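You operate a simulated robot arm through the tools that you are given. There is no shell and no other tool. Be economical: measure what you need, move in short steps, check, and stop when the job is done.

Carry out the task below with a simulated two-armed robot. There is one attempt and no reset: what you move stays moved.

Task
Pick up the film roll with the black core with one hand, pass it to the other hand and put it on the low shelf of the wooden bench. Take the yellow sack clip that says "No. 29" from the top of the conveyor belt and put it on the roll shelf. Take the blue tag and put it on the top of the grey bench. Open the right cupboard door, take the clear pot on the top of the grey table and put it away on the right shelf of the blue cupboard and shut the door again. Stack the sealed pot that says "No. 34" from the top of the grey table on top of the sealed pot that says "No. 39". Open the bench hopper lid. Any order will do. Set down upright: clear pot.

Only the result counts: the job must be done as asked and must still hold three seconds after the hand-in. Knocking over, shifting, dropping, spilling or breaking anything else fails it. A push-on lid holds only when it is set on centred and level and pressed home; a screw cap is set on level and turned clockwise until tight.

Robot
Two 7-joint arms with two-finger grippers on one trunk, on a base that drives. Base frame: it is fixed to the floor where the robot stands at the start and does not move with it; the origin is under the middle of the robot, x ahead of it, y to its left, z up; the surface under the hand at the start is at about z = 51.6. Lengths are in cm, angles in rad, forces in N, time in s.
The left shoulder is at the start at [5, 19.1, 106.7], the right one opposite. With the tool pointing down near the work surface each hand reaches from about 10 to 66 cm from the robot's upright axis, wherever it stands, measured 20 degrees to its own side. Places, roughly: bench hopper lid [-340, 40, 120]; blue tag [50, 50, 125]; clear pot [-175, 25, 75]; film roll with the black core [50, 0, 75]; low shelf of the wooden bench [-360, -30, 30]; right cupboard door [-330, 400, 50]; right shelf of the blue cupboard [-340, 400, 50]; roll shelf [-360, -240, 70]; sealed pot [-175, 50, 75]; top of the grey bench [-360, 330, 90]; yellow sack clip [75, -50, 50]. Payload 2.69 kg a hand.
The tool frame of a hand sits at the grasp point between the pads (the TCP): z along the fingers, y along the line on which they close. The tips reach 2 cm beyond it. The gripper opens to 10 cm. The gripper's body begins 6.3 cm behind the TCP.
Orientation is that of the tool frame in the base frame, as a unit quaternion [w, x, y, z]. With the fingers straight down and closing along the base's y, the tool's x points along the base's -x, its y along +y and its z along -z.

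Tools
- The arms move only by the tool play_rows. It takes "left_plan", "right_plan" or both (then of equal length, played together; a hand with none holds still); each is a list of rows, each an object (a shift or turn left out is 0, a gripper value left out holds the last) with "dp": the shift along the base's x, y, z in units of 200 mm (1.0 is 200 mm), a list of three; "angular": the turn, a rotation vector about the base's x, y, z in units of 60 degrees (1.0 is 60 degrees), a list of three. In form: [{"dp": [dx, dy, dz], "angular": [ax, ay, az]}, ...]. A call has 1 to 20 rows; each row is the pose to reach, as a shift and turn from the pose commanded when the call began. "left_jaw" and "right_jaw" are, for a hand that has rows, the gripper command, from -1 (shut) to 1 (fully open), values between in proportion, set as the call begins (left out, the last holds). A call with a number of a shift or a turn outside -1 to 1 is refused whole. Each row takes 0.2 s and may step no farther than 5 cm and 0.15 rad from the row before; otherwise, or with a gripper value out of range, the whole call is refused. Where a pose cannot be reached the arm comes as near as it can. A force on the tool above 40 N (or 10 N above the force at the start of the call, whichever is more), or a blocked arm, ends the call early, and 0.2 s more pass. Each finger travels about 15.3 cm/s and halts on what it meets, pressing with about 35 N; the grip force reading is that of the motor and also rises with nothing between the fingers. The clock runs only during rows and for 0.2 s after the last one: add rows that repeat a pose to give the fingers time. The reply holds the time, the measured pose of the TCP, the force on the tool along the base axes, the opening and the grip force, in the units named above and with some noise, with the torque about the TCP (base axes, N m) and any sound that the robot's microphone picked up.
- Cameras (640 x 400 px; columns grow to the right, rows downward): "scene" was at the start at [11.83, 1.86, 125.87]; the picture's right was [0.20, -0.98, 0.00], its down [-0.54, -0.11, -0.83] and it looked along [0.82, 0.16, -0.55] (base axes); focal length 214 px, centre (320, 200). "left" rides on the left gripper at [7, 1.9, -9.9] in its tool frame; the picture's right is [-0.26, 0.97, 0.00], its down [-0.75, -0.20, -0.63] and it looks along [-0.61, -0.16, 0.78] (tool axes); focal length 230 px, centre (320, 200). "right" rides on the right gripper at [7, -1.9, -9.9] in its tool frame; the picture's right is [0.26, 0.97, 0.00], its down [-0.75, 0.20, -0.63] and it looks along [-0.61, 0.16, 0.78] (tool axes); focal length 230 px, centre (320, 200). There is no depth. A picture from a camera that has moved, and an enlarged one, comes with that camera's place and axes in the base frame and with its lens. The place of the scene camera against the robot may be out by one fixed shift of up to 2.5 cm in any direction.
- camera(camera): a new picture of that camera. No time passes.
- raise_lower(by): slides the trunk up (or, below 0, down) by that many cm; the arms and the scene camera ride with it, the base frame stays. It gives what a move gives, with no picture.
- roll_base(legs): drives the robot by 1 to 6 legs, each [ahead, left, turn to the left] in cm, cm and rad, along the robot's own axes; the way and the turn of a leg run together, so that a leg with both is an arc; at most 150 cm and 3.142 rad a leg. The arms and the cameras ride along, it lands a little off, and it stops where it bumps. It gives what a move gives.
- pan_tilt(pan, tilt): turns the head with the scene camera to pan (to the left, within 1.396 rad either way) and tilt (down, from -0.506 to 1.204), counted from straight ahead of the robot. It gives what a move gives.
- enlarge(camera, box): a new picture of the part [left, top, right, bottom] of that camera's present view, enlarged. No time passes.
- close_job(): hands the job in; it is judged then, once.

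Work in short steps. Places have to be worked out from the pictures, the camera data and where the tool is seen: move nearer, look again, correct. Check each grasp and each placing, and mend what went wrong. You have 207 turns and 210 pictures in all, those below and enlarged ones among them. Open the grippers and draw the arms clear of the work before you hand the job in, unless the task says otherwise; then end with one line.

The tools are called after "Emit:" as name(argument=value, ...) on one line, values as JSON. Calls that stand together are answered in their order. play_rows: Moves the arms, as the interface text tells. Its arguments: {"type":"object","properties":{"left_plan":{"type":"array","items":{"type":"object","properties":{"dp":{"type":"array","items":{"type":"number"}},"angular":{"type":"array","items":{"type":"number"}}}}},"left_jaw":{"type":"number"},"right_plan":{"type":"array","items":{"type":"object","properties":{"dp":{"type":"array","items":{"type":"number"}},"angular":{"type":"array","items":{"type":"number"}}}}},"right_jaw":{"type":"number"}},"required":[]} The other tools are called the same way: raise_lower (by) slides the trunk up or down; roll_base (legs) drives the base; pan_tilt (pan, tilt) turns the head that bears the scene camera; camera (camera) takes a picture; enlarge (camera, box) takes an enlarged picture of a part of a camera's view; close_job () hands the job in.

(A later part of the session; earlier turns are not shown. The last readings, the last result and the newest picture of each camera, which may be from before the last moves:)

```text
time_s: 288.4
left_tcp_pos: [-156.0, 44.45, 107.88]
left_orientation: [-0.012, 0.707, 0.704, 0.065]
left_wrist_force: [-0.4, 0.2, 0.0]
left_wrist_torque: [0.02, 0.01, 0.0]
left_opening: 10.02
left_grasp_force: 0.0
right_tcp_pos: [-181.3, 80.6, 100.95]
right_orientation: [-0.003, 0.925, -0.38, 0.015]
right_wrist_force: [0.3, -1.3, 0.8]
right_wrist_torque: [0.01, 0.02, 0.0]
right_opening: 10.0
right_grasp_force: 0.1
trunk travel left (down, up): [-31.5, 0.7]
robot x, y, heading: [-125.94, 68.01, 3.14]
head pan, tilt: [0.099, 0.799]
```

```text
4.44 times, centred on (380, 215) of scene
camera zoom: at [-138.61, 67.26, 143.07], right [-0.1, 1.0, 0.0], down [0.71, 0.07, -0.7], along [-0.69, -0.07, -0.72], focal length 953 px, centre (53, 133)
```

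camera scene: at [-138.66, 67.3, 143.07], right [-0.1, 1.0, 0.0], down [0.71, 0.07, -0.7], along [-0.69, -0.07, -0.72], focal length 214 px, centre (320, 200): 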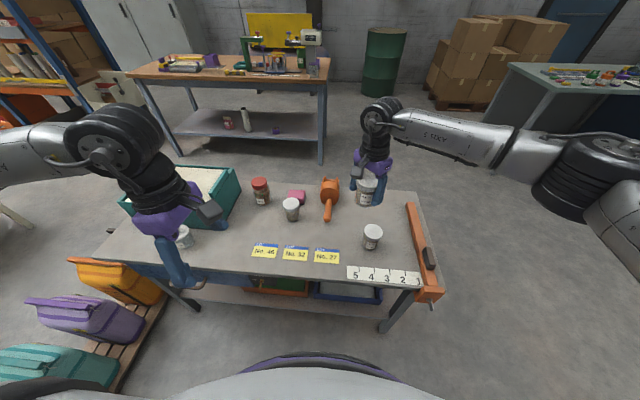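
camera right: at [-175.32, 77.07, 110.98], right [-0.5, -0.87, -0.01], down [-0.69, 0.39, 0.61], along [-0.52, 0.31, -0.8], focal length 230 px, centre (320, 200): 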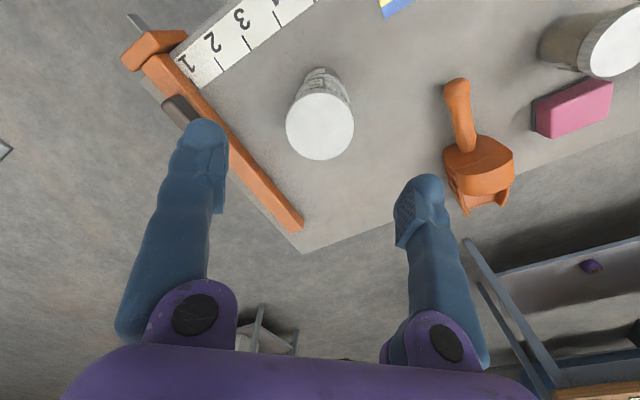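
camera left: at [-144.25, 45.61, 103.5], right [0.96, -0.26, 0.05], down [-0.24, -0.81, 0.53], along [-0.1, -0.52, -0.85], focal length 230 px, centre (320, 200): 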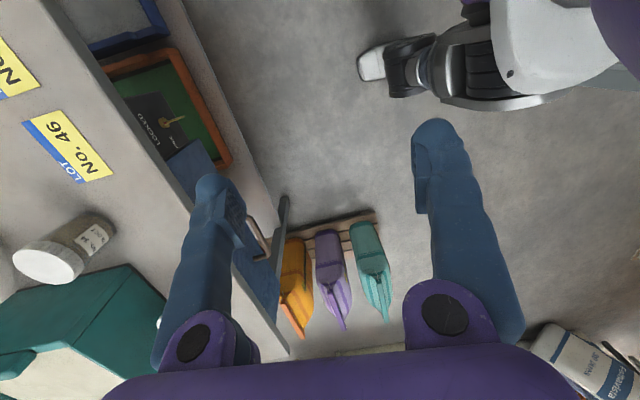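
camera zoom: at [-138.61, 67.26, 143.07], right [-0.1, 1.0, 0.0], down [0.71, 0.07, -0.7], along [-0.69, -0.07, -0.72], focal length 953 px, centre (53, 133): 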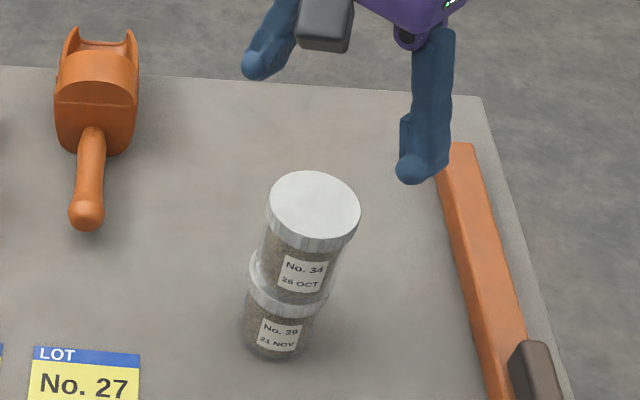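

The stack stands well. Next is the clear pot, so I raise the right hand, shift left so the left hand faces it, and look.

Emit:
play_rows(right_plan=[{"dp": [0.1, 0, 0.2]}, {"dp": [0.3, 0, 0.3]}, {"dp": [0.5, 0, 0.4]}])

Emit:
roll_base(legs=[[0, 36, 0]])

Emit:
camera(camera="scene")

Emit:
camera(camera="left")

```text
time_s: 289.2
left_tcp_pos: [-155.97, 44.38, 107.83]
left_orientation: [-0.011, 0.707, 0.704, 0.066]
left_wrist_force: [1.0, 0.6, -0.4]
left_wrist_torque: [0.0, 0.02, 0.03]
left_opening: 10.01
left_grasp_force: 0.1
right_tcp_pos: [-171.61, 80.56, 109.03]
right_orientation: [-0.002, 0.925, -0.38, 0.015]
right_wrist_force: [-0.7, -0.3, -0.2]
right_wrist_torque: [-0.01, 0.01, 0.03]
right_opening: 9.95
right_grasp_force: 0.1
trunk travel left (down, up): [-31.5, 0.7]
robot x, y, heading: [-125.71, 67.85, 3.137]
head pan, tilt: [0.099, 0.799]
```

```text
time_s: 293.0
left_tcp_pos: [-156.23, 7.99, 107.87]
left_orientation: [-0.012, 0.708, 0.703, 0.067]
left_wrist_force: [0.1, 0.5, 1.0]
left_wrist_torque: [0.02, -0.02, 0.03]
left_opening: 10.0
left_grasp_force: 0.0
right_tcp_pos: [-171.77, 44.22, 108.96]
right_orientation: [-0.004, 0.925, -0.379, 0.016]
right_wrist_force: [0.3, 0.3, -0.4]
right_wrist_torque: [0.01, 0.01, 0.03]
right_opening: 10.0
right_grasp_force: 0.0
trunk travel left (down, up): [-31.5, 0.7]
robot x, y, heading: [-125.9, 31.14, 3.138]
head pan, tilt: [0.099, 0.799]
```

```text
77 pictures are left
camera scene: at [-138.74, 30.88, 143.07], right [-0.1, 1.0, 0.0], down [0.71, 0.07, -0.7], along [-0.69, -0.07, -0.72], focal length 214 px, centre (320, 200)
```

scene: 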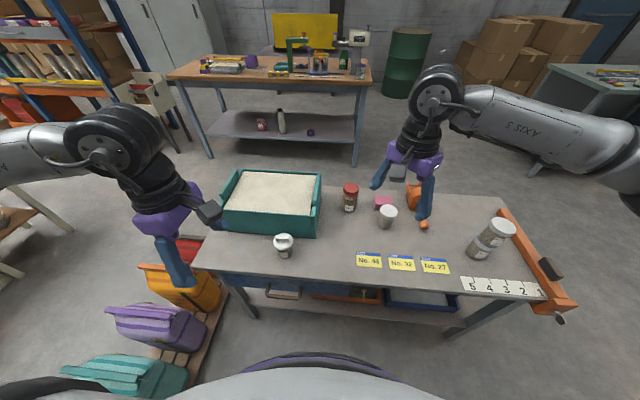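

```text
76 pictures are left
camera left: at [-155.01, 13.8, 118.59], right [0.96, -0.27, 0.05], down [-0.25, -0.81, 0.53], along [-0.1, -0.52, -0.85], focal length 230 px, centre (320, 200)
```

left: 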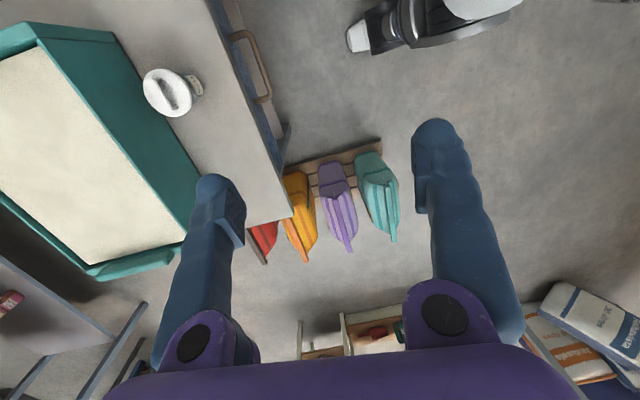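

Emit:
enlarge(camera="scene", box=[250, 215, 320, 275])

Emit:
enlarge(camera="left", box=[110, 40, 250, 140])

```text
6.67 times, centred on (285, 245) of scene
camera zoom: at [-138.74, 30.88, 143.07], right [-0.1, 1.0, 0.0], down [0.71, 0.07, -0.7], along [-0.69, -0.07, -0.72], focal length 1430 px, centre (553, -100)
```

zoom: 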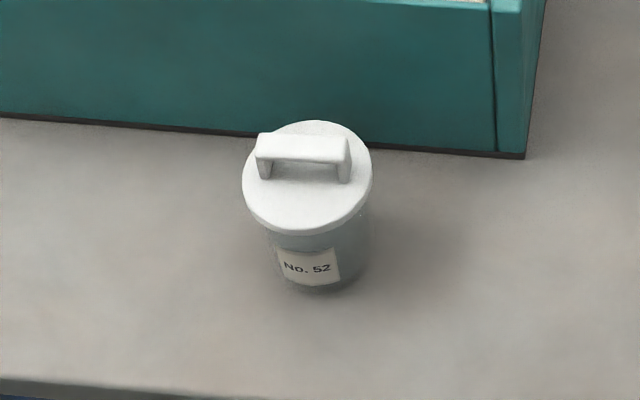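

```text
4.00 times, centred on (180, 90) of left
camera zoom: at [-155.01, 13.8, 118.59], right [0.96, -0.27, 0.05], down [-0.25, -0.81, 0.53], along [-0.1, -0.52, -0.85], focal length 920 px, centre (880, 640)
```

zoom: 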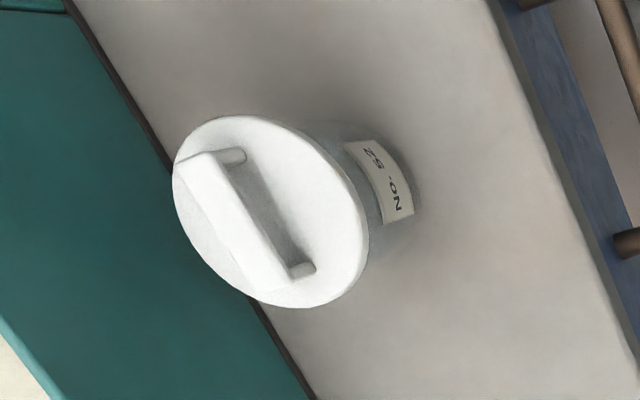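

The clear pot (No. 52) has a push-on lid, so I will grip its body from the side with a level hand. I draw the right hand back and lower the trunk. Then I pitch the left hand to point right.

Emit:
play_rows(right_plan=[{"dp": [0.15, 0.05, 0.1]}, {"dp": [0.3, 0.1, 0.2]}, {"dp": [0.45, 0.15, 0.3]}, {"dp": [0.55, 0.2, 0.3]}])

Emit:
raise_lower(by=-19)

Emit:
play_rows(left_plan=[{"dp": [0.02, -0.03, 0], "angular": [0.14, 0, 0]}, {"dp": [0.05, -0.06, 0], "angular": [0.28, 0, 0]}, {"dp": [0.05, -0.1, 0], "angular": [0.42, 0, 0]}, {"dp": [0.05, -0.15, 0], "angular": [0.56, 0, 0]}, {"dp": [0.05, -0.2, 0], "angular": [0.7, 0, 0]}, {"dp": [0.05, -0.2, 0], "angular": [0.7, 0, 0]}])

Emit:
play_rows(left_plan=[{"angular": [0.14, 0, 0]}, {"angular": [0.28, 0, 0]}, {"angular": [0.42, 0, 0]}, {"angular": [0.56, 0, 0]}, {"angular": [0.7, 0, 0]}, {"angular": [0.74, 0, 0]}])

```text
time_s: 294.0
left_tcp_pos: [-156.24, 8.15, 107.91]
left_orientation: [-0.012, 0.707, 0.704, 0.065]
left_wrist_force: [-0.3, 0.6, 0.0]
left_wrist_torque: [-0.03, -0.03, 0.0]
left_opening: 10.02
left_grasp_force: 0.1
right_tcp_pos: [-160.65, 48.36, 114.88]
right_orientation: [-0.003, 0.925, -0.38, 0.016]
right_wrist_force: [1.2, 0.1, 0.0]
right_wrist_torque: [-0.02, 0.01, -0.03]
right_opening: 10.01
right_grasp_force: 0.0
trunk travel left (down, up): [-31.5, 0.7]
robot x, y, heading: [-125.99, 31.77, 3.136]
head pan, tilt: [0.099, 0.799]
```

```text
time_s: 296.0
left_tcp_pos: [-156.16, 7.91, 88.81]
left_orientation: [-0.012, 0.707, 0.704, 0.067]
left_wrist_force: [-0.7, 0.4, 0.0]
left_wrist_torque: [-0.02, 0.0, 0.01]
left_opening: 10.0
left_grasp_force: 0.2
right_tcp_pos: [-160.68, 48.25, 95.84]
right_orientation: [-0.003, 0.925, -0.38, 0.015]
right_wrist_force: [0.2, 0.7, -0.2]
right_wrist_torque: [-0.02, 0.01, 0.0]
right_opening: 10.01
right_grasp_force: 0.1
trunk travel left (down, up): [-12.5, 19.7]
robot x, y, heading: [-125.83, 31.38, 3.137]
head pan, tilt: [0.099, 0.799]
```

```text
time_s: 297.4
left_tcp_pos: [-155.14, 3.96, 88.74]
left_orientation: [-0.264, 0.656, 0.634, 0.313]
left_wrist_force: [-0.2, 0.6, -0.3]
left_wrist_torque: [0.0, -0.01, 0.0]
left_opening: 9.99
left_grasp_force: 0.1
right_tcp_pos: [-160.77, 48.23, 95.81]
right_orientation: [-0.004, 0.925, -0.38, 0.016]
right_wrist_force: [-0.9, 0.2, -0.3]
right_wrist_torque: [-0.01, 0.06, 0.02]
right_opening: 10.02
right_grasp_force: 0.0
trunk travel left (down, up): [-12.5, 19.7]
robot x, y, heading: [-125.7, 31.55, 3.139]
head pan, tilt: [0.099, 0.799]
```

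```text
time_s: 298.8
left_tcp_pos: [-155.21, 3.9, 88.87]
left_orientation: [-0.492, 0.508, 0.466, 0.531]
left_wrist_force: [-0.3, 0.5, 0.2]
left_wrist_torque: [0.0, 0.0, -0.01]
left_opening: 10.02
left_grasp_force: 0.1
right_tcp_pos: [-160.77, 48.25, 95.84]
right_orientation: [-0.004, 0.925, -0.38, 0.016]
right_wrist_force: [-0.4, 0.7, -0.2]
right_wrist_torque: [0.0, -0.04, -0.01]
right_opening: 9.97
right_grasp_force: 0.1
trunk travel left (down, up): [-12.5, 19.7]
robot x, y, heading: [-125.53, 31.6, 3.134]
head pan, tilt: [0.099, 0.799]
```

The pot is at about [-175.7, 14.3], with its body z 73.4–79. I yaw the left hand to point forward-right and pitch it slightly down.

Emit:
play_rows(left_plan=[{"angular": [0, 0, 0.13]}, {"angular": [0, 0, 0.26]}, {"angular": [0, 0, 0.39]}, {"angular": [0, 0, 0.52]}, {"angular": [0, 0, 0.65]}, {"angular": [0, 0, 0.78]}, {"angular": [0, 0, 0.92]}])

Emit:
play_rows(left_plan=[{"dp": [-0.1, -0.05, 0], "angular": [-0.076, -0.092, 0]}, {"dp": [-0.2, -0.1, 0], "angular": [-0.153, -0.184, 0]}, {"dp": [-0.28, 0.02, 0], "angular": [-0.153, -0.184, 0]}, {"dp": [-0.28, 0.02, 0], "angular": [-0.153, -0.184, 0]}])

Emit:
camera(camera="left")

Emit:
camera(camera="scene")

```text
time_s: 300.4
left_tcp_pos: [-153.68, 3.99, 87.32]
left_orientation: [-0.658, 0.227, 0.673, 0.249]
left_wrist_force: [-6.5, 0.7, 3.4]
left_wrist_torque: [-0.2, -0.25, -0.4]
left_opening: 10.03
left_grasp_force: 0.1
left hand out of reach, approached as far as the arm can: row 6
right_tcp_pos: [-160.61, 48.3, 95.92]
right_orientation: [-0.003, 0.925, -0.38, 0.016]
right_wrist_force: [-0.2, 0.2, 0.9]
right_wrist_torque: [-0.01, 0.02, -0.04]
right_opening: 10.0
right_grasp_force: 0.1
trunk travel left (down, up): [-12.5, 19.7]
robot x, y, heading: [-125.77, 31.41, 3.143]
head pan, tilt: [0.099, 0.799]
```

```text
time_s: 301.4
left_tcp_pos: [-160.85, 4.42, 88.76]
left_orientation: [-0.596, 0.262, 0.73, 0.21]
left_wrist_force: [0.0, 0.0, -0.3]
left_wrist_torque: [-0.01, -0.02, 0.02]
left_opening: 9.98
left_grasp_force: 0.1
right_tcp_pos: [-160.75, 48.34, 95.84]
right_orientation: [-0.004, 0.925, -0.38, 0.016]
right_wrist_force: [-1.1, -0.5, 0.5]
right_wrist_torque: [0.04, -0.03, -0.03]
right_opening: 10.02
right_grasp_force: 0.1
trunk travel left (down, up): [-12.5, 19.7]
robot x, y, heading: [-125.89, 31.67, 3.139]
head pan, tilt: [0.099, 0.799]
```

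```text
73 pictures are left
camera left: at [-153.15, 0.57, 97.57], right [0.65, 0.71, -0.26], down [0.47, -0.65, -0.61], along [-0.6, 0.27, -0.75], focal length 230 px, centre (320, 200)
```

left: 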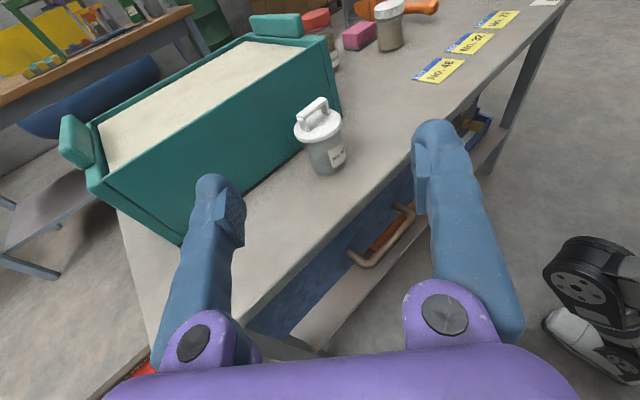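

```text
72 pictures are left
camera scene: at [-138.73, 30.9, 124.07], right [-0.1, 1.0, 0.0], down [0.71, 0.07, -0.7], along [-0.69, -0.07, -0.72], focal length 214 px, centre (320, 200)
```

scene: 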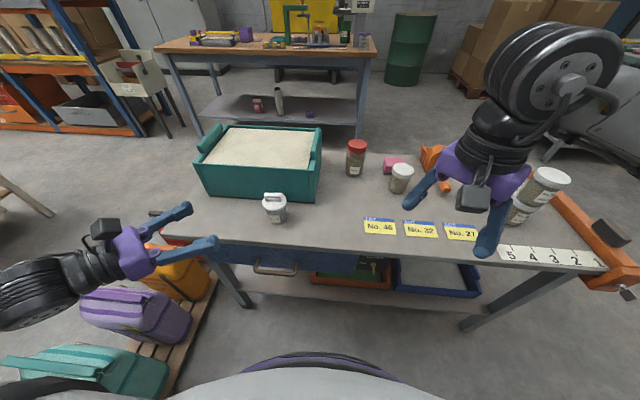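

Emit:
play_rows(left_plan=[{"dp": [-0.1, 0.04, -0.1]}, {"dp": [-0.2, 0.08, -0.25]}, {"dp": [-0.29, 0.125, -0.4]}, {"dp": [-0.29, 0.125, -0.55]}, {"dp": [-0.29, 0.125, -0.59]}])

Emit:
camera(camera="left")

```text
time_s: 302.6
left_tcp_pos: [-164.58, 0.84, 83.11]
left_orientation: [-0.595, 0.263, 0.729, 0.211]
left_wrist_force: [-0.9, -0.4, -0.2]
left_wrist_torque: [0.0, 0.01, -0.03]
left_opening: 10.0
left_grasp_force: 0.2
left hand out of reach, approached as far as the arm can: row 1, 2, 3, 4, 5
right_tcp_pos: [-160.72, 48.26, 95.8]
right_orientation: [-0.003, 0.925, -0.38, 0.016]
right_wrist_force: [0.1, 0.4, -0.2]
right_wrist_torque: [0.01, -0.02, -0.03]
right_opening: 10.03
right_grasp_force: 0.0
trunk travel left (down, up): [-12.5, 19.7]
robot x, y, heading: [-125.9, 31.39, 3.136]
head pan, tilt: [0.099, 0.799]
```

```text
71 pictures are left
camera left: at [-156.9, -2.98, 91.95], right [0.65, 0.71, -0.26], down [0.46, -0.65, -0.61], along [-0.6, 0.28, -0.75], focal length 230 px, centre (320, 200)
```

left: 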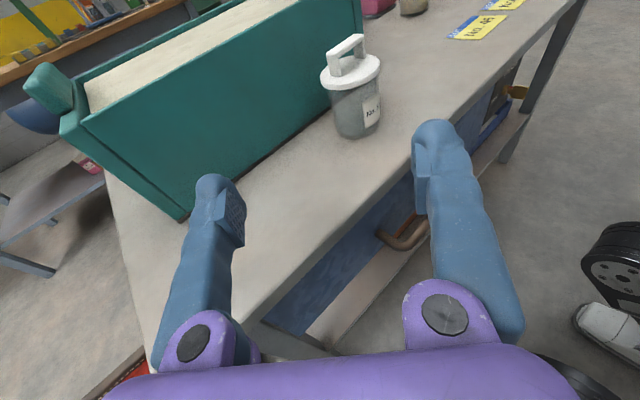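

The arm is cramped here. I shift the base 10 cm left and 4 cm back for a better reach.

Emit:
roll_base(legs=[[-4, 10, 0]])

Emit:
play_rows(left_plan=[{"dp": [-0.05, 0.2, 0]}, {"dp": [-0.1, 0.4, 0]}, {"dp": [-0.15, 0.6, -0.05]}, {"dp": [-0.2, 0.75, -0.15]}, {"dp": [-0.25, 0.8, -0.25]}, {"dp": [-0.28, 0.8, -0.3]}])

Emit:
camera(camera="left")

```text
time_s: 304.2
left_tcp_pos: [-160.65, -9.31, 83.04]
left_orientation: [-0.595, 0.264, 0.729, 0.211]
left_wrist_force: [0.5, 0.8, 0.3]
left_wrist_torque: [0.0, 0.0, -0.01]
left_opening: 10.0
left_grasp_force: 0.1
right_tcp_pos: [-156.83, 38.19, 95.8]
right_orientation: [-0.005, 0.925, -0.38, 0.016]
right_wrist_force: [0.1, -0.6, 0.5]
right_wrist_torque: [0.01, 0.01, -0.03]
right_opening: 9.99
right_grasp_force: 0.1
trunk travel left (down, up): [-12.5, 19.7]
robot x, y, heading: [-121.53, 21.36, 3.138]
head pan, tilt: [0.099, 0.799]
```

```text
time_s: 305.6
left_tcp_pos: [-160.57, -6.58, 86.72]
left_orientation: [-0.594, 0.264, 0.73, 0.211]
left_wrist_force: [0.1, 0.1, -0.8]
left_wrist_torque: [0.01, 0.0, -0.04]
left_opening: 9.99
left_grasp_force: 0.0
left hand out of reach, approached as far as the arm can: row 1, 2, 3, 4, 5, 6
right_tcp_pos: [-156.85, 38.17, 95.8]
right_orientation: [-0.004, 0.925, -0.38, 0.015]
right_wrist_force: [0.5, 0.1, -0.3]
right_wrist_torque: [0.0, 0.0, 0.03]
right_opening: 9.99
right_grasp_force: 0.0
trunk travel left (down, up): [-12.5, 19.7]
robot x, y, heading: [-121.93, 21.15, 3.139]
head pan, tilt: [0.099, 0.799]
```

```text
70 pictures are left
camera left: at [-152.85, -10.35, 95.61], right [0.65, 0.71, -0.26], down [0.46, -0.65, -0.61], along [-0.6, 0.28, -0.75], focal length 230 px, centre (320, 200)
```

left: 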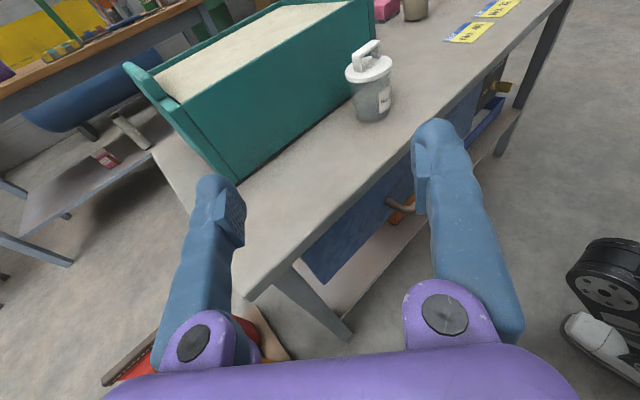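

The arm prefers to work well below shoulder height. I raise the trunk again and bring the hand down.

Emit:
raise_lower(by=19)

Emit:
play_rows(left_plan=[{"dp": [0, 0, -0.2]}, {"dp": [0, 0.05, -0.4]}, {"dp": [0, 0.1, -0.6]}, {"dp": [0, 0.2, -0.8]}, {"dp": [0, 0.3, -0.95]}, {"dp": [0, 0.4, -0.95]}])

```text
time_s: 307.7
left_tcp_pos: [-160.51, -6.54, 105.71]
left_orientation: [-0.594, 0.264, 0.73, 0.211]
left_wrist_force: [-0.2, -0.5, -0.2]
left_wrist_torque: [-0.01, 0.0, 0.03]
left_opening: 10.0
left_grasp_force: 0.1
right_tcp_pos: [-156.74, 38.22, 114.87]
right_orientation: [-0.004, 0.925, -0.381, 0.016]
right_wrist_force: [-0.3, -0.6, -0.5]
right_wrist_torque: [0.01, 0.02, -0.01]
right_opening: 9.99
right_grasp_force: 0.1
trunk travel left (down, up): [-31.5, 0.7]
robot x, y, heading: [-121.83, 21.7, 3.139]
head pan, tilt: [0.099, 0.799]
```

```text
time_s: 309.1
left_tcp_pos: [-158.75, -11.24, 98.94]
left_orientation: [-0.594, 0.265, 0.729, 0.213]
left_wrist_force: [0.0, -0.2, 0.4]
left_wrist_torque: [-0.02, 0.01, -0.05]
left_opening: 9.97
left_grasp_force: 0.1
left hand out of reach, approached as far as the arm can: row 1, 2, 3, 4, 5, 6
right_tcp_pos: [-156.74, 38.29, 114.71]
right_orientation: [-0.003, 0.925, -0.38, 0.017]
right_wrist_force: [-0.4, -0.6, 0.2]
right_wrist_torque: [0.0, 0.03, -0.03]
right_opening: 10.01
right_grasp_force: 0.0
trunk travel left (down, up): [-31.5, 0.7]
robot x, y, heading: [-121.8, 21.57, 3.14]
head pan, tilt: [0.099, 0.799]
```

Emit:
play_rows(left_plan=[{"dp": [0, 0, 0], "angular": [0.076, 0.092, 0]}, {"dp": [0, 0, 0], "angular": [0.153, 0.184, 0]}, {"dp": [0, 0, 0], "angular": [0.153, 0.184, 0]}])

Emit:
play_rows(left_plan=[{"angular": [0, 0, -0.14]}, {"angular": [0, 0, -0.28]}, {"dp": [0, 0.1, -0.1], "angular": [0, 0, -0.42]}, {"dp": [0, 0.2, -0.25], "angular": [0, 0, -0.42]}, {"dp": [0, 0.35, -0.4], "angular": [0, 0, -0.42]}, {"dp": [-0.1, 0.5, -0.5], "angular": [0, 0, -0.42]}])

```text
time_s: 309.9
left_tcp_pos: [-158.51, -13.94, 101.68]
left_orientation: [0.681, -0.234, -0.649, -0.243]
left_wrist_force: [1.1, 0.2, 0.0]
left_wrist_torque: [0.02, -0.01, -0.01]
left_opening: 10.01
left_grasp_force: 0.1
left hand out of reach, approached as far as the arm can: row 1, 2, 3
right_tcp_pos: [-156.7, 38.17, 114.79]
right_orientation: [-0.003, 0.925, -0.379, 0.016]
right_wrist_force: [0.4, 1.0, -0.7]
right_wrist_torque: [0.04, -0.01, 0.0]
right_opening: 10.0
right_grasp_force: 0.0
trunk travel left (down, up): [-31.5, 0.7]
robot x, y, heading: [-122.1, 21.39, 3.137]
head pan, tilt: [0.099, 0.799]
```

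```text
time_s: 311.3
left_tcp_pos: [-160.45, -4.25, 91.78]
left_orientation: [0.613, -0.37, -0.583, -0.385]
left_wrist_force: [0.1, 0.2, 0.4]
left_wrist_torque: [-0.02, -0.02, 0.0]
left_opening: 10.0
left_grasp_force: 0.0
right_tcp_pos: [-156.91, 38.25, 114.81]
right_orientation: [-0.005, 0.925, -0.38, 0.017]
right_wrist_force: [-0.2, 0.5, 0.4]
right_wrist_torque: [0.0, -0.04, 0.0]
right_opening: 10.01
right_grasp_force: 0.1
trunk travel left (down, up): [-31.5, 0.7]
robot x, y, heading: [-121.97, 21.56, 3.138]
head pan, tilt: [0.099, 0.799]
```

The arm is free again. I move nearer first and then yaw.

Emit:
play_rows(left_plan=[{"dp": [-0.05, 0.1, -0.1]}, {"dp": [-0.12, 0.22, -0.22]}, {"dp": [-0.2, 0.34, -0.34]}, {"dp": [-0.28, 0.46, -0.46]}, {"dp": [-0.3, 0.55, -0.58]}, {"dp": [-0.3, 0.55, -0.62]}])

Emit:
play_rows(left_plan=[{"angular": [0, 0, 0.13]}, {"angular": [0, 0, 0.26]}, {"angular": [0, 0, 0.39]}, {"angular": [0, 0, 0.39]}])

Emit:
camera(camera="left")

```text
time_s: 312.7
left_tcp_pos: [-166.29, 6.96, 79.19]
left_orientation: [0.611, -0.371, -0.583, -0.386]
left_wrist_force: [-0.2, 0.0, 0.2]
left_wrist_torque: [0.01, -0.01, 0.01]
left_opening: 10.0
left_grasp_force: 0.0
right_tcp_pos: [-156.71, 38.26, 114.8]
right_orientation: [-0.003, 0.925, -0.38, 0.016]
right_wrist_force: [-0.1, -0.9, -1.1]
right_wrist_torque: [0.02, -0.01, 0.02]
right_opening: 10.01
right_grasp_force: 0.0
trunk travel left (down, up): [-31.5, 0.7]
robot x, y, heading: [-121.93, 21.78, 3.145]
head pan, tilt: [0.099, 0.799]
```

```text
time_s: 313.7
left_tcp_pos: [-166.55, 6.88, 79.17]
left_orientation: [0.677, -0.245, -0.647, -0.253]
left_wrist_force: [0.5, 0.2, -0.4]
left_wrist_torque: [-0.01, 0.0, -0.02]
left_opening: 10.0
left_grasp_force: 0.1
right_tcp_pos: [-156.88, 38.13, 114.73]
right_orientation: [-0.004, 0.925, -0.38, 0.017]
right_wrist_force: [-0.5, 0.4, 0.4]
right_wrist_torque: [-0.02, 0.03, 0.01]
right_opening: 9.98
right_grasp_force: 0.1
trunk travel left (down, up): [-31.5, 0.7]
robot x, y, heading: [-121.55, 21.62, 3.138]
head pan, tilt: [0.099, 0.799]
```

```text
69 pictures are left
camera left: at [-157.53, 1.63, 85.72], right [0.63, 0.73, -0.26], down [0.31, -0.55, -0.78], along [-0.71, 0.4, -0.57], focal length 230 px, centre (320, 200)
```

left: 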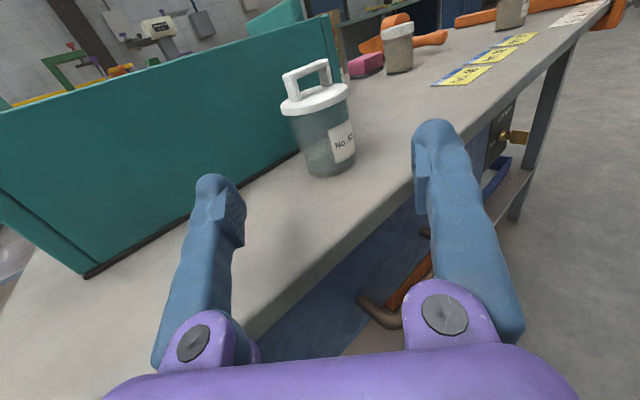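

The pot body is centred at about [-177, 15.5]. I set the opening to 7 cm, lower to z=77.8 and yaw slightly more forward before the final approach.

Emit:
play_rows(left_plan=[{"dp": [0, 0, -0.03], "angular": [0, 0, 0.07]}, {"dp": [0, 0.0, -0.06], "angular": [0, 0, 0.14]}, {"dp": [0, 0.03, -0.06], "angular": [0, 0, 0.14]}], left_jaw=0.4)

Emit:
camera(camera="left")

```text
time_s: 314.5
left_tcp_pos: [-166.5, 7.6, 78.06]
left_orientation: [0.694, -0.196, -0.662, -0.202]
left_wrist_force: [0.0, 0.3, 0.7]
left_wrist_torque: [0.03, -0.01, -0.01]
left_opening: 6.97
left_grasp_force: 0.1
right_tcp_pos: [-156.76, 38.25, 114.71]
right_orientation: [-0.003, 0.925, -0.38, 0.016]
right_wrist_force: [0.0, 0.5, -0.6]
right_wrist_torque: [0.04, 0.01, 0.0]
right_opening: 10.01
right_grasp_force: 0.0
trunk travel left (down, up): [-31.5, 0.7]
robot x, y, heading: [-122.03, 21.84, 3.138]
head pan, tilt: [0.099, 0.799]
```

```text
68 pictures are left
camera left: at [-156.83, 3.64, 84.56], right [0.51, 0.82, -0.26], down [0.39, -0.49, -0.78], along [-0.76, 0.3, -0.57], focal length 230 px, centre (320, 200)
```

left: 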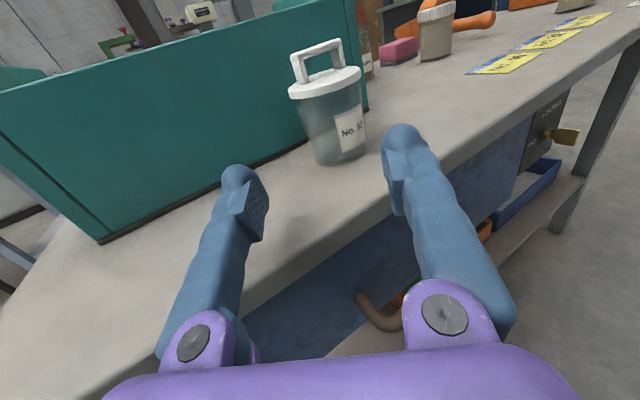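

I shift 1 cm sideways onto the line and advance 12.6 cm along the hand's axis.

Emit:
play_rows(left_plan=[{"dp": [0.025, 0.042, 0]}, {"dp": [-0.08, 0.11, 0]}, {"dp": [-0.19, 0.18, 0]}, {"dp": [-0.3, 0.25, 0]}, {"dp": [-0.4, 0.315, 0]}])

Emit:
camera(camera="left")

```text
time_s: 315.6
left_tcp_pos: [-173.26, 13.23, 77.7]
left_orientation: [0.693, -0.197, -0.663, -0.204]
left_wrist_force: [0.4, 0.3, 0.3]
left_wrist_torque: [-0.03, 0.0, 0.1]
left_opening: 7.01
left_grasp_force: 0.1
right_tcp_pos: [-156.83, 38.11, 114.85]
right_orientation: [-0.003, 0.925, -0.38, 0.017]
right_wrist_force: [-0.9, 0.0, 0.1]
right_wrist_torque: [0.04, -0.01, 0.01]
right_opening: 9.99
right_grasp_force: 0.1
trunk travel left (down, up): [-31.5, 0.7]
robot x, y, heading: [-121.8, 21.49, 3.144]
head pan, tilt: [0.099, 0.799]
stopped in row 5 (left hand): the force on the tool passed its limit at 79 N (the readings are from after the stop); the commanded pose is now the measured one
```

```text
67 pictures are left
camera left: at [-163.58, 9.24, 84.33], right [0.52, 0.82, -0.26], down [0.39, -0.49, -0.78], along [-0.76, 0.3, -0.57], focal length 230 px, centre (320, 200)
```

left: 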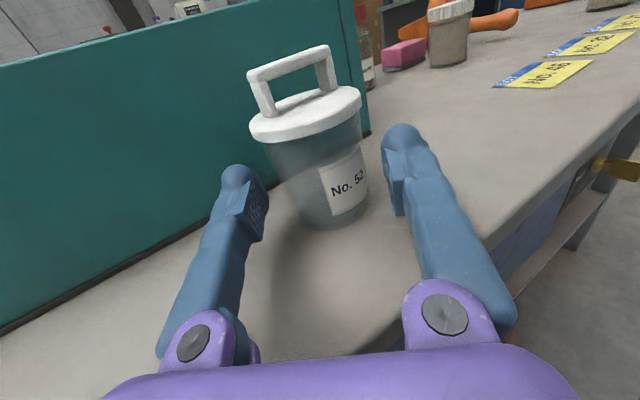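

Something on the wrist met the table edge. I back off a little, raise 0.8 cm and pitch the hand slightly down so the wrist rides higher.

Emit:
play_rows(left_plan=[{"dp": [0.1, -0.065, 0.0]}, {"dp": [0.15, -0.095, 0.04], "angular": [-0.04, -0.06, 0]}, {"dp": [0.15, -0.095, 0.04], "angular": [-0.077, -0.12, 0]}, {"dp": [0.15, -0.095, 0.04], "angular": [-0.077, -0.12, 0]}])

Emit:
play_rows(left_plan=[{"dp": [-0.08, 0.05, 0]}, {"dp": [-0.15, 0.095, 0]}, {"dp": [-0.22, 0.14, 0]}, {"dp": [-0.28, 0.18, 0]}])

Emit:
camera(camera="left")

```text
time_s: 316.6
left_tcp_pos: [-170.23, 11.29, 78.55]
left_orientation: [-0.641, 0.211, 0.714, 0.187]
left_wrist_force: [0.1, -0.4, 0.3]
left_wrist_torque: [-0.01, -0.02, 0.01]
left_opening: 7.02
left_grasp_force: 0.0
right_tcp_pos: [-156.74, 38.2, 114.91]
right_orientation: [-0.004, 0.925, -0.38, 0.017]
right_wrist_force: [-0.2, 0.2, -0.5]
right_wrist_torque: [0.01, -0.03, 0.0]
right_opening: 10.01
right_grasp_force: 0.0
trunk travel left (down, up): [-31.5, 0.7]
robot x, y, heading: [-122.37, 21.62, 3.139]
head pan, tilt: [0.099, 0.799]
```

```text
time_s: 317.6
left_tcp_pos: [-175.84, 15.07, 78.62]
left_orientation: [-0.641, 0.212, 0.713, 0.189]
left_wrist_force: [0.1, -0.1, -0.8]
left_wrist_torque: [0.01, -0.01, -0.02]
left_opening: 7.01
left_grasp_force: 0.0
right_tcp_pos: [-156.8, 38.32, 114.75]
right_orientation: [-0.004, 0.925, -0.38, 0.017]
right_wrist_force: [-0.8, 0.3, -0.1]
right_wrist_torque: [0.01, -0.01, -0.02]
right_opening: 9.98
right_grasp_force: 0.0
trunk travel left (down, up): [-31.5, 0.7]
robot x, y, heading: [-121.78, 21.31, 3.14]
head pan, tilt: [0.099, 0.799]
```

```text
66 pictures are left
camera left: at [-167.14, 11.62, 86.62], right [0.55, 0.8, -0.26], down [0.48, -0.55, -0.68], along [-0.68, 0.25, -0.69], focal length 230 px, centre (320, 200)
```

left: 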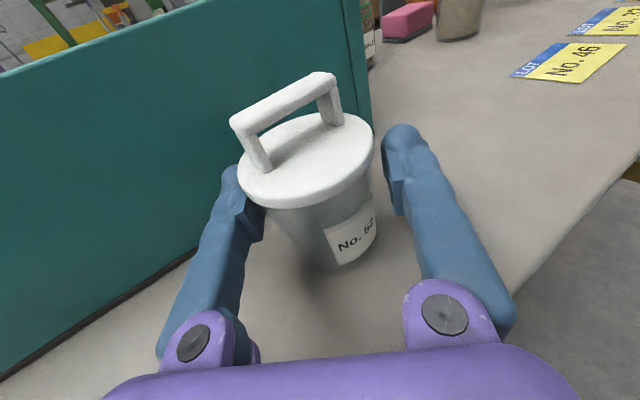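

The pot sits between the fingers. I advance slightly and close.

Emit:
play_rows(left_plan=[{"dp": [-0.03, 0.018, 0]}, {"dp": [-0.03, 0.018, 0]}])

Emit:
play_rows(left_plan=[{"dp": [0, 0, 0]}, {"dp": [0, 0, 0]}, {"dp": [0, 0, 0]}], left_jaw=-1)

Emit:
camera(camera="left")

```text
time_s: 318.2
left_tcp_pos: [-176.47, 15.37, 78.62]
left_orientation: [-0.641, 0.211, 0.713, 0.188]
left_wrist_force: [0.3, -0.4, 0.7]
left_wrist_torque: [-0.01, -0.02, 0.0]
left_opening: 7.0
left_grasp_force: 0.0
right_tcp_pos: [-156.82, 38.19, 114.81]
right_orientation: [-0.004, 0.925, -0.381, 0.016]
right_wrist_force: [0.8, -0.1, -0.4]
right_wrist_torque: [0.02, 0.01, -0.02]
right_opening: 9.99
right_grasp_force: 0.0
trunk travel left (down, up): [-31.5, 0.7]
robot x, y, heading: [-121.87, 20.76, 3.138]
head pan, tilt: [0.099, 0.799]
```

```text
time_s: 319.0
left_tcp_pos: [-176.48, 15.25, 78.58]
left_orientation: [-0.641, 0.212, 0.714, 0.188]
left_wrist_force: [-0.8, -0.2, 0.7]
left_wrist_torque: [0.03, 0.02, -0.01]
left_opening: 5.51
left_grasp_force: 35.1
right_tcp_pos: [-156.74, 38.14, 114.74]
right_orientation: [-0.003, 0.925, -0.38, 0.015]
right_wrist_force: [0.4, 0.4, -0.5]
right_wrist_torque: [-0.01, 0.01, -0.01]
right_opening: 10.02
right_grasp_force: 0.1
trunk travel left (down, up): [-31.5, 0.7]
robot x, y, heading: [-122.22, 21.57, 3.139]
head pan, tilt: [0.099, 0.799]
```

```text
65 pictures are left
camera left: at [-167.73, 11.93, 86.63], right [0.55, 0.8, -0.26], down [0.48, -0.55, -0.68], along [-0.68, 0.25, -0.69], focal length 230 px, centre (320, 200)
```

left: 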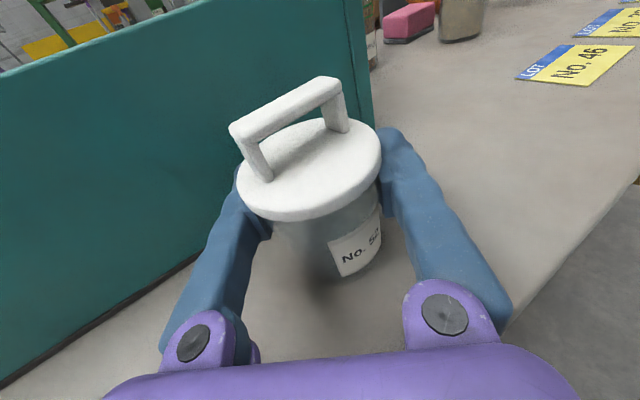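

Gripped at 5.5 cm. I lift straight up first and then draw back.

Emit:
play_rows(left_plan=[{"dp": [0, 0, 0.05]}, {"dp": [0, 0, 0.15]}, {"dp": [0, 0, 0.3]}, {"dp": [0.05, -0.03, 0.4]}, {"dp": [0.2, -0.1, 0.45]}, {"dp": [0.35, -0.15, 0.45]}])

Emit:
camera(camera="scene")

```text
time_s: 320.4
left_tcp_pos: [-169.29, 12.26, 87.71]
left_orientation: [-0.642, 0.211, 0.713, 0.188]
left_wrist_force: [0.1, -0.3, -1.0]
left_wrist_torque: [-0.01, -0.03, -0.01]
left_opening: 5.5
left_grasp_force: 34.8
right_tcp_pos: [-156.7, 38.23, 114.8]
right_orientation: [-0.004, 0.925, -0.381, 0.016]
right_wrist_force: [1.1, 0.4, -0.3]
right_wrist_torque: [0.05, 0.03, 0.03]
right_opening: 10.0
right_grasp_force: 0.1
trunk travel left (down, up): [-31.5, 0.7]
robot x, y, heading: [-121.96, 21.59, 3.139]
head pan, tilt: [0.099, 0.799]
```

```text
64 pictures are left
camera scene: at [-134.76, 20.84, 143.08], right [-0.1, 1.0, 0.0], down [0.71, 0.07, -0.7], along [-0.69, -0.07, -0.72], focal length 214 px, centre (320, 200)
```

scene: 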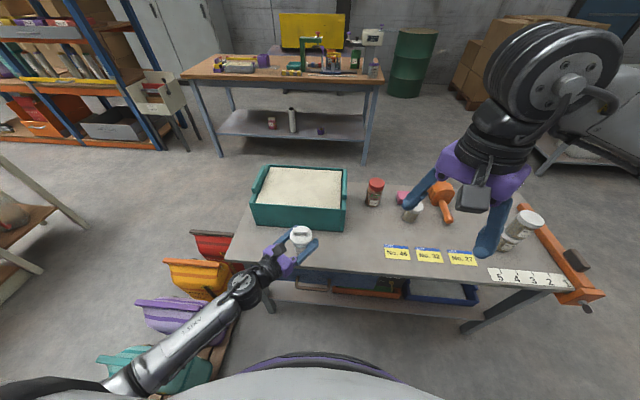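

The pot is in the left hand. I drive around the table end toward the blue cupboard.

Emit:
roll_base(legs=[[-6, 0, 0], [0, -150, 0], [125, 0, 0], [0, -120, 0]])

Emit:
pan_tilt(pan=-0.5, tilt=0.5)

Emit:
camera(camera="scene")

```text
time_s: 350.7
left_tcp_pos: [-289.81, 282.57, 87.56]
left_orientation: [-0.641, 0.213, 0.713, 0.19]
left_wrist_force: [0.0, 0.5, -0.6]
left_wrist_torque: [-0.02, -0.02, -0.01]
left_opening: 5.19
left_grasp_force: 34.8
right_tcp_pos: [-277.12, 308.49, 114.89]
right_orientation: [-0.003, 0.924, -0.381, 0.016]
right_wrist_force: [0.0, 0.7, 0.3]
right_wrist_torque: [-0.01, -0.02, -0.02]
right_opening: 9.99
right_grasp_force: 0.1
trunk travel left (down, up): [-31.5, 0.7]
robot x, y, heading: [-242.06, 291.68, 3.136]
head pan, tilt: [0.099, 0.799]
```

```text
time_s: 351.7
left_tcp_pos: [-289.92, 282.54, 87.58]
left_orientation: [-0.641, 0.213, 0.712, 0.19]
left_wrist_force: [0.4, -0.3, -0.9]
left_wrist_torque: [-0.01, 0.01, -0.01]
left_opening: 5.17
left_grasp_force: 35.0
right_tcp_pos: [-277.09, 308.42, 114.84]
right_orientation: [-0.003, 0.924, -0.382, 0.016]
right_wrist_force: [0.4, -0.5, 0.7]
right_wrist_torque: [-0.04, 0.0, -0.02]
right_opening: 10.01
right_grasp_force: 0.1
trunk travel left (down, up): [-31.5, 0.7]
robot x, y, heading: [-242.14, 291.62, 3.132]
head pan, tilt: [-0.499, 0.499]
```

```text
63 pictures are left
camera scene: at [-255.14, 296.13, 145.66], right [0.48, 0.88, 0.0], down [0.42, -0.23, -0.88], along [-0.77, 0.42, -0.48], focal length 214 px, centre (320, 200)
```

scene: 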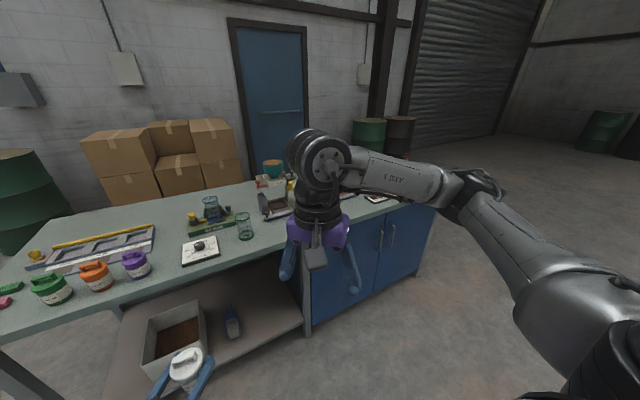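

The cupboard front is at about x=-330, y 330–428, and the right door's handle is near [-326, 386, 62] with its hinge at y≈428. I drive right to face it, lower the trunk, and turn the right hand to point left as a first step.

Emit:
roll_base(legs=[[0, -80, 0]])

Emit:
raise_lower(by=-12)

Emit:
play_rows(right_plan=[{"dp": [0, 0.05, -0.05], "angular": [0, 0, -0.14]}, {"dp": [0, 0.1, -0.1], "angular": [0, 0, -0.28]}, {"dp": [0, 0.15, -0.15], "angular": [0, 0, -0.42]}, {"dp": [0, 0.2, -0.2], "angular": [0, 0, -0.56]}, {"dp": [0, 0.25, -0.25], "angular": [0, 0, -0.7]}, {"dp": [0, 0.3, -0.3], "angular": [0, 0, -0.75]}])

Emit:
play_rows(right_plan=[{"dp": [-0.05, 0.05, -0.1], "angular": [-0.14, 0, 0]}, {"dp": [-0.1, 0.1, -0.2], "angular": [-0.28, 0, 0]}, {"dp": [-0.15, 0.15, -0.3], "angular": [-0.42, 0, 0]}, {"dp": [-0.2, 0.15, -0.35], "angular": [-0.56, 0, 0]}, {"dp": [-0.2, 0.15, -0.4], "angular": [-0.7, 0, 0]}, {"dp": [-0.2, 0.15, -0.45], "angular": [-0.75, 0, 0]}])

Emit:
play_rows(right_plan=[{"dp": [0, 0, -0.05], "angular": [-0.14, 0, 0]}, {"dp": [0, 0, -0.1], "angular": [-0.28, 0, 0]}, {"dp": [0, 0, -0.15], "angular": [-0.42, 0, 0]}, {"dp": [0, 0, -0.2], "angular": [-0.56, 0, 0]}, {"dp": [0, 0, -0.25], "angular": [-0.7, 0, 0]}, {"dp": [0, 0, -0.3], "angular": [-0.75, 0, 0]}])

Emit:
camera(camera="scene")

```text
time_s: 359.3
left_tcp_pos: [-289.68, 363.59, 87.51]
left_orientation: [-0.642, 0.208, 0.714, 0.185]
left_wrist_force: [0.5, -0.1, -0.4]
left_wrist_torque: [0.01, 0.02, 0.01]
left_opening: 5.08
left_grasp_force: 34.9
right_tcp_pos: [-277.3, 389.67, 114.82]
right_orientation: [-0.004, 0.926, -0.376, 0.017]
right_wrist_force: [-0.4, 0.6, 0.0]
right_wrist_torque: [-0.04, 0.02, -0.02]
right_opening: 10.0
right_grasp_force: 0.0
trunk travel left (down, up): [-31.5, 0.7]
robot x, y, heading: [-242.17, 373.43, -3.135]
head pan, tilt: [-0.499, 0.499]
```

```text
time_s: 360.8
left_tcp_pos: [-289.71, 363.68, 75.6]
left_orientation: [-0.643, 0.208, 0.714, 0.185]
left_wrist_force: [0.3, -0.3, -0.8]
left_wrist_torque: [0.0, 0.01, 0.0]
left_opening: 5.03
left_grasp_force: 35.2
right_tcp_pos: [-277.28, 389.79, 102.72]
right_orientation: [-0.005, 0.926, -0.376, 0.016]
right_wrist_force: [0.0, -0.6, -0.4]
right_wrist_torque: [-0.01, 0.01, 0.0]
right_opening: 9.99
right_grasp_force: 0.0
trunk travel left (down, up): [-19.5, 12.7]
robot x, y, heading: [-242.57, 373.46, -3.134]
head pan, tilt: [-0.499, 0.499]
```

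```text
time_s: 362.2
left_tcp_pos: [-289.83, 363.61, 75.55]
left_orientation: [-0.642, 0.208, 0.714, 0.186]
left_wrist_force: [-0.9, -0.1, -0.6]
left_wrist_torque: [0.0, -0.01, 0.0]
left_opening: 5.07
left_grasp_force: 34.8
right_tcp_pos: [-277.32, 395.81, 96.72]
right_orientation: [0.002, 0.712, -0.702, 0.015]
right_wrist_force: [0.6, 0.2, 0.9]
right_wrist_torque: [-0.02, 0.01, -0.01]
right_opening: 10.0
right_grasp_force: 0.1
trunk travel left (down, up): [-19.5, 12.7]
robot x, y, heading: [-242.39, 373.55, -3.133]
head pan, tilt: [-0.499, 0.499]
```

```text
time_s: 363.6
left_tcp_pos: [-289.75, 363.72, 75.56]
left_orientation: [-0.642, 0.208, 0.714, 0.185]
left_wrist_force: [0.2, -0.3, -0.8]
left_wrist_torque: [-0.02, -0.02, 0.02]
left_opening: 5.07
left_grasp_force: 34.6
right_tcp_pos: [-281.35, 398.73, 87.97]
right_orientation: [0.276, 0.656, -0.642, 0.284]
right_wrist_force: [-0.3, -0.9, 0.4]
right_wrist_torque: [-0.02, 0.03, 0.02]
right_opening: 10.01
right_grasp_force: 0.0
trunk travel left (down, up): [-19.5, 12.7]
robot x, y, heading: [-242.08, 373.47, -3.138]
head pan, tilt: [-0.499, 0.499]
```

```text
time_s: 365.0
left_tcp_pos: [-289.7, 363.7, 75.6]
left_orientation: [-0.642, 0.208, 0.715, 0.185]
left_wrist_force: [0.1, 0.9, -1.2]
left_wrist_torque: [-0.03, -0.01, -0.01]
left_opening: 5.06
left_grasp_force: 34.9
right_tcp_pos: [-281.35, 398.82, 81.72]
right_orientation: [0.506, 0.501, -0.485, 0.508]
right_wrist_force: [-0.1, -0.1, -0.7]
right_wrist_torque: [0.04, 0.0, 0.0]
right_opening: 10.0
right_grasp_force: 0.2
trunk travel left (down, up): [-19.5, 12.7]
robot x, y, heading: [-241.9, 373.34, -3.133]
head pan, tilt: [-0.499, 0.499]
```

```text
62 pictures are left
camera scene: at [-255.19, 377.74, 133.67], right [0.47, 0.88, 0.0], down [0.42, -0.23, -0.88], along [-0.77, 0.42, -0.48], focal length 214 px, centre (320, 200)
```

scene: 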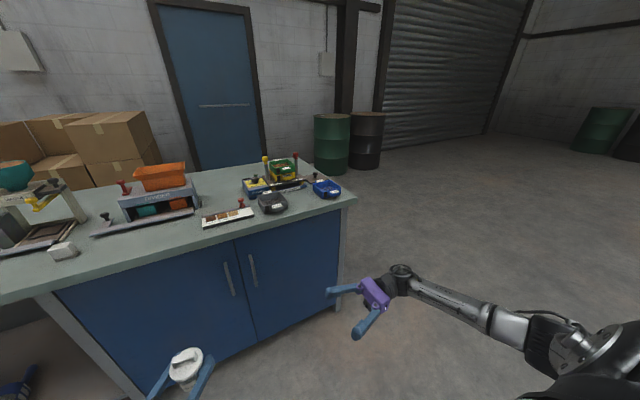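

Now I yaw the right hand toward the door and lower it to handle height.

Emit:
play_rows(right_plan=[{"dp": [0, 0, -0.1], "angular": [0, 0, -0.14]}, {"dp": [0, 0, -0.2], "angular": [0, 0, -0.28]}, {"dp": [0, 0, -0.35], "angular": [0, 0, -0.42]}, {"dp": [0, 0, -0.5], "angular": [0, 0, -0.56]}, {"dp": [0, 0, -0.65], "angular": [0, 0, -0.7]}, {"dp": [0, 0, -0.8], "angular": [0, 0, -0.84]}, {"dp": [0, 0, -0.95], "angular": [0, 0, -0.98]}])

Emit:
play_rows(right_plan=[{"angular": [0, 0, -0.1]}, {"angular": [0, 0, -0.2]}, {"angular": [0, 0, -0.3]}])

Emit:
camera(camera="right")

Emit:
enlarge(camera="scene", box=[120, 300, 280, 400])

```text
time_s: 366.6
left_tcp_pos: [-289.64, 363.69, 75.62]
left_orientation: [-0.643, 0.207, 0.714, 0.184]
left_wrist_force: [0.3, -0.4, -0.4]
left_wrist_torque: [-0.02, -0.02, 0.0]
left_opening: 5.06
left_grasp_force: 35.2
right_tcp_pos: [-281.53, 398.77, 62.66]
right_orientation: [0.69, 0.199, -0.669, 0.193]
right_wrist_force: [0.3, -0.4, 0.1]
right_wrist_torque: [0.0, -0.03, 0.0]
right_opening: 10.0
right_grasp_force: 0.1
trunk travel left (down, up): [-19.5, 12.7]
robot x, y, heading: [-242.14, 373.61, -3.134]
head pan, tilt: [-0.499, 0.499]
```

```text
time_s: 367.4
left_tcp_pos: [-289.67, 363.69, 75.51]
left_orientation: [-0.642, 0.208, 0.714, 0.186]
left_wrist_force: [0.5, 0.2, -0.4]
left_wrist_torque: [-0.02, -0.03, 0.01]
left_opening: 5.09
left_grasp_force: 35.0
right_tcp_pos: [-281.44, 398.72, 62.82]
right_orientation: [0.712, 0.091, -0.692, 0.082]
right_wrist_force: [-0.4, -0.1, 1.2]
right_wrist_torque: [0.02, 0.02, -0.03]
right_opening: 9.99
right_grasp_force: 0.1
trunk travel left (down, up): [-19.5, 12.7]
robot x, y, heading: [-242.41, 373.35, -3.133]
head pan, tilt: [-0.499, 0.499]
```

```text
61 pictures are left
camera right: at [-271.11, 399.3, 69.49], right [-0.23, 0.93, 0.27], down [0.54, 0.36, -0.76], along [-0.81, -0.03, -0.59], focal length 230 px, centre (320, 200)
```

right: 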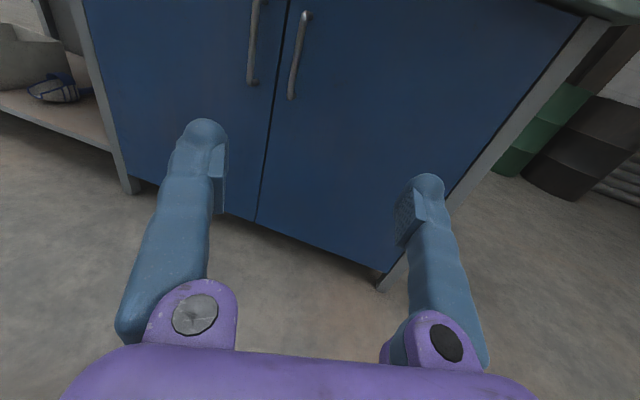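

```text
4.00 times, centred on (200, 350) of scene
camera zoom: at [-255.18, 377.71, 133.67], right [0.47, 0.88, 0.0], down [0.42, -0.23, -0.88], along [-0.77, 0.42, -0.48], focal length 858 px, centre (800, -400)
```

zoom: 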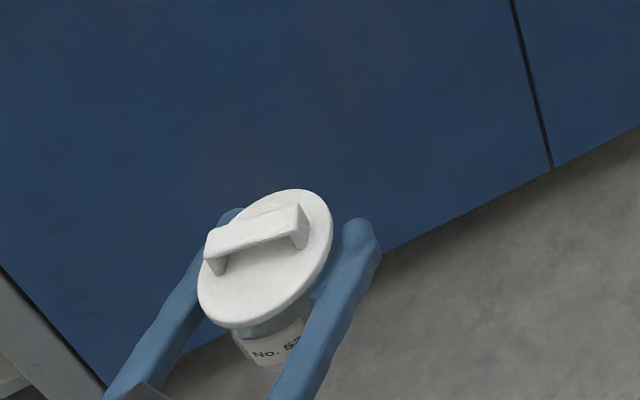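

Emit:
camera(camera="left")

Emit:
enlarge(camera="right", box=[220, 0, 340, 110])

```text
59 pictures are left
camera left: at [-280.93, 360.36, 83.6], right [0.54, 0.8, -0.26], down [0.49, -0.55, -0.68], along [-0.69, 0.24, -0.69], focal length 230 px, centre (320, 200)
```

left: 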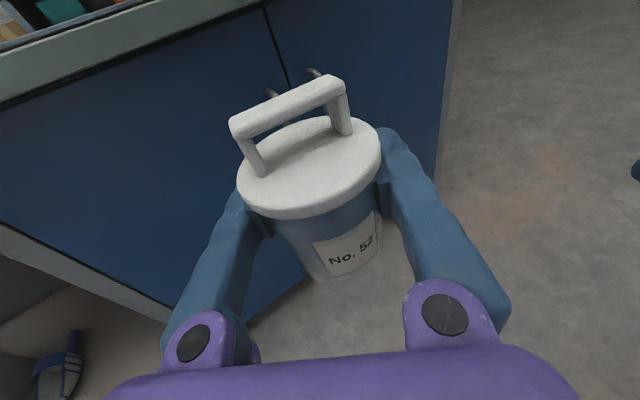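

```text
3.64 times, centred on (280, 55) of right
camera zoom: at [-271.11, 399.3, 69.49], right [-0.23, 0.93, 0.27], down [0.54, 0.36, -0.76], along [-0.81, -0.03, -0.59], focal length 837 px, centre (466, 727)
```

zoom: 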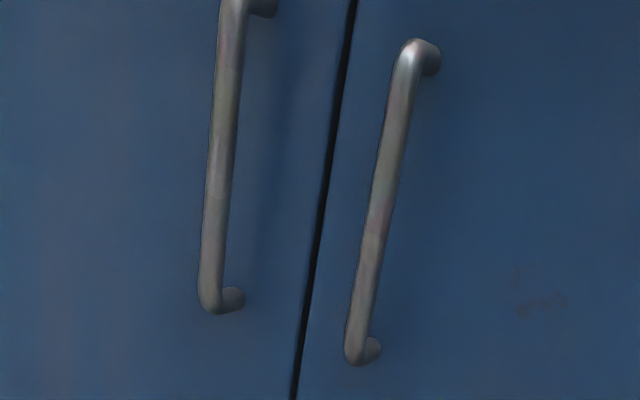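

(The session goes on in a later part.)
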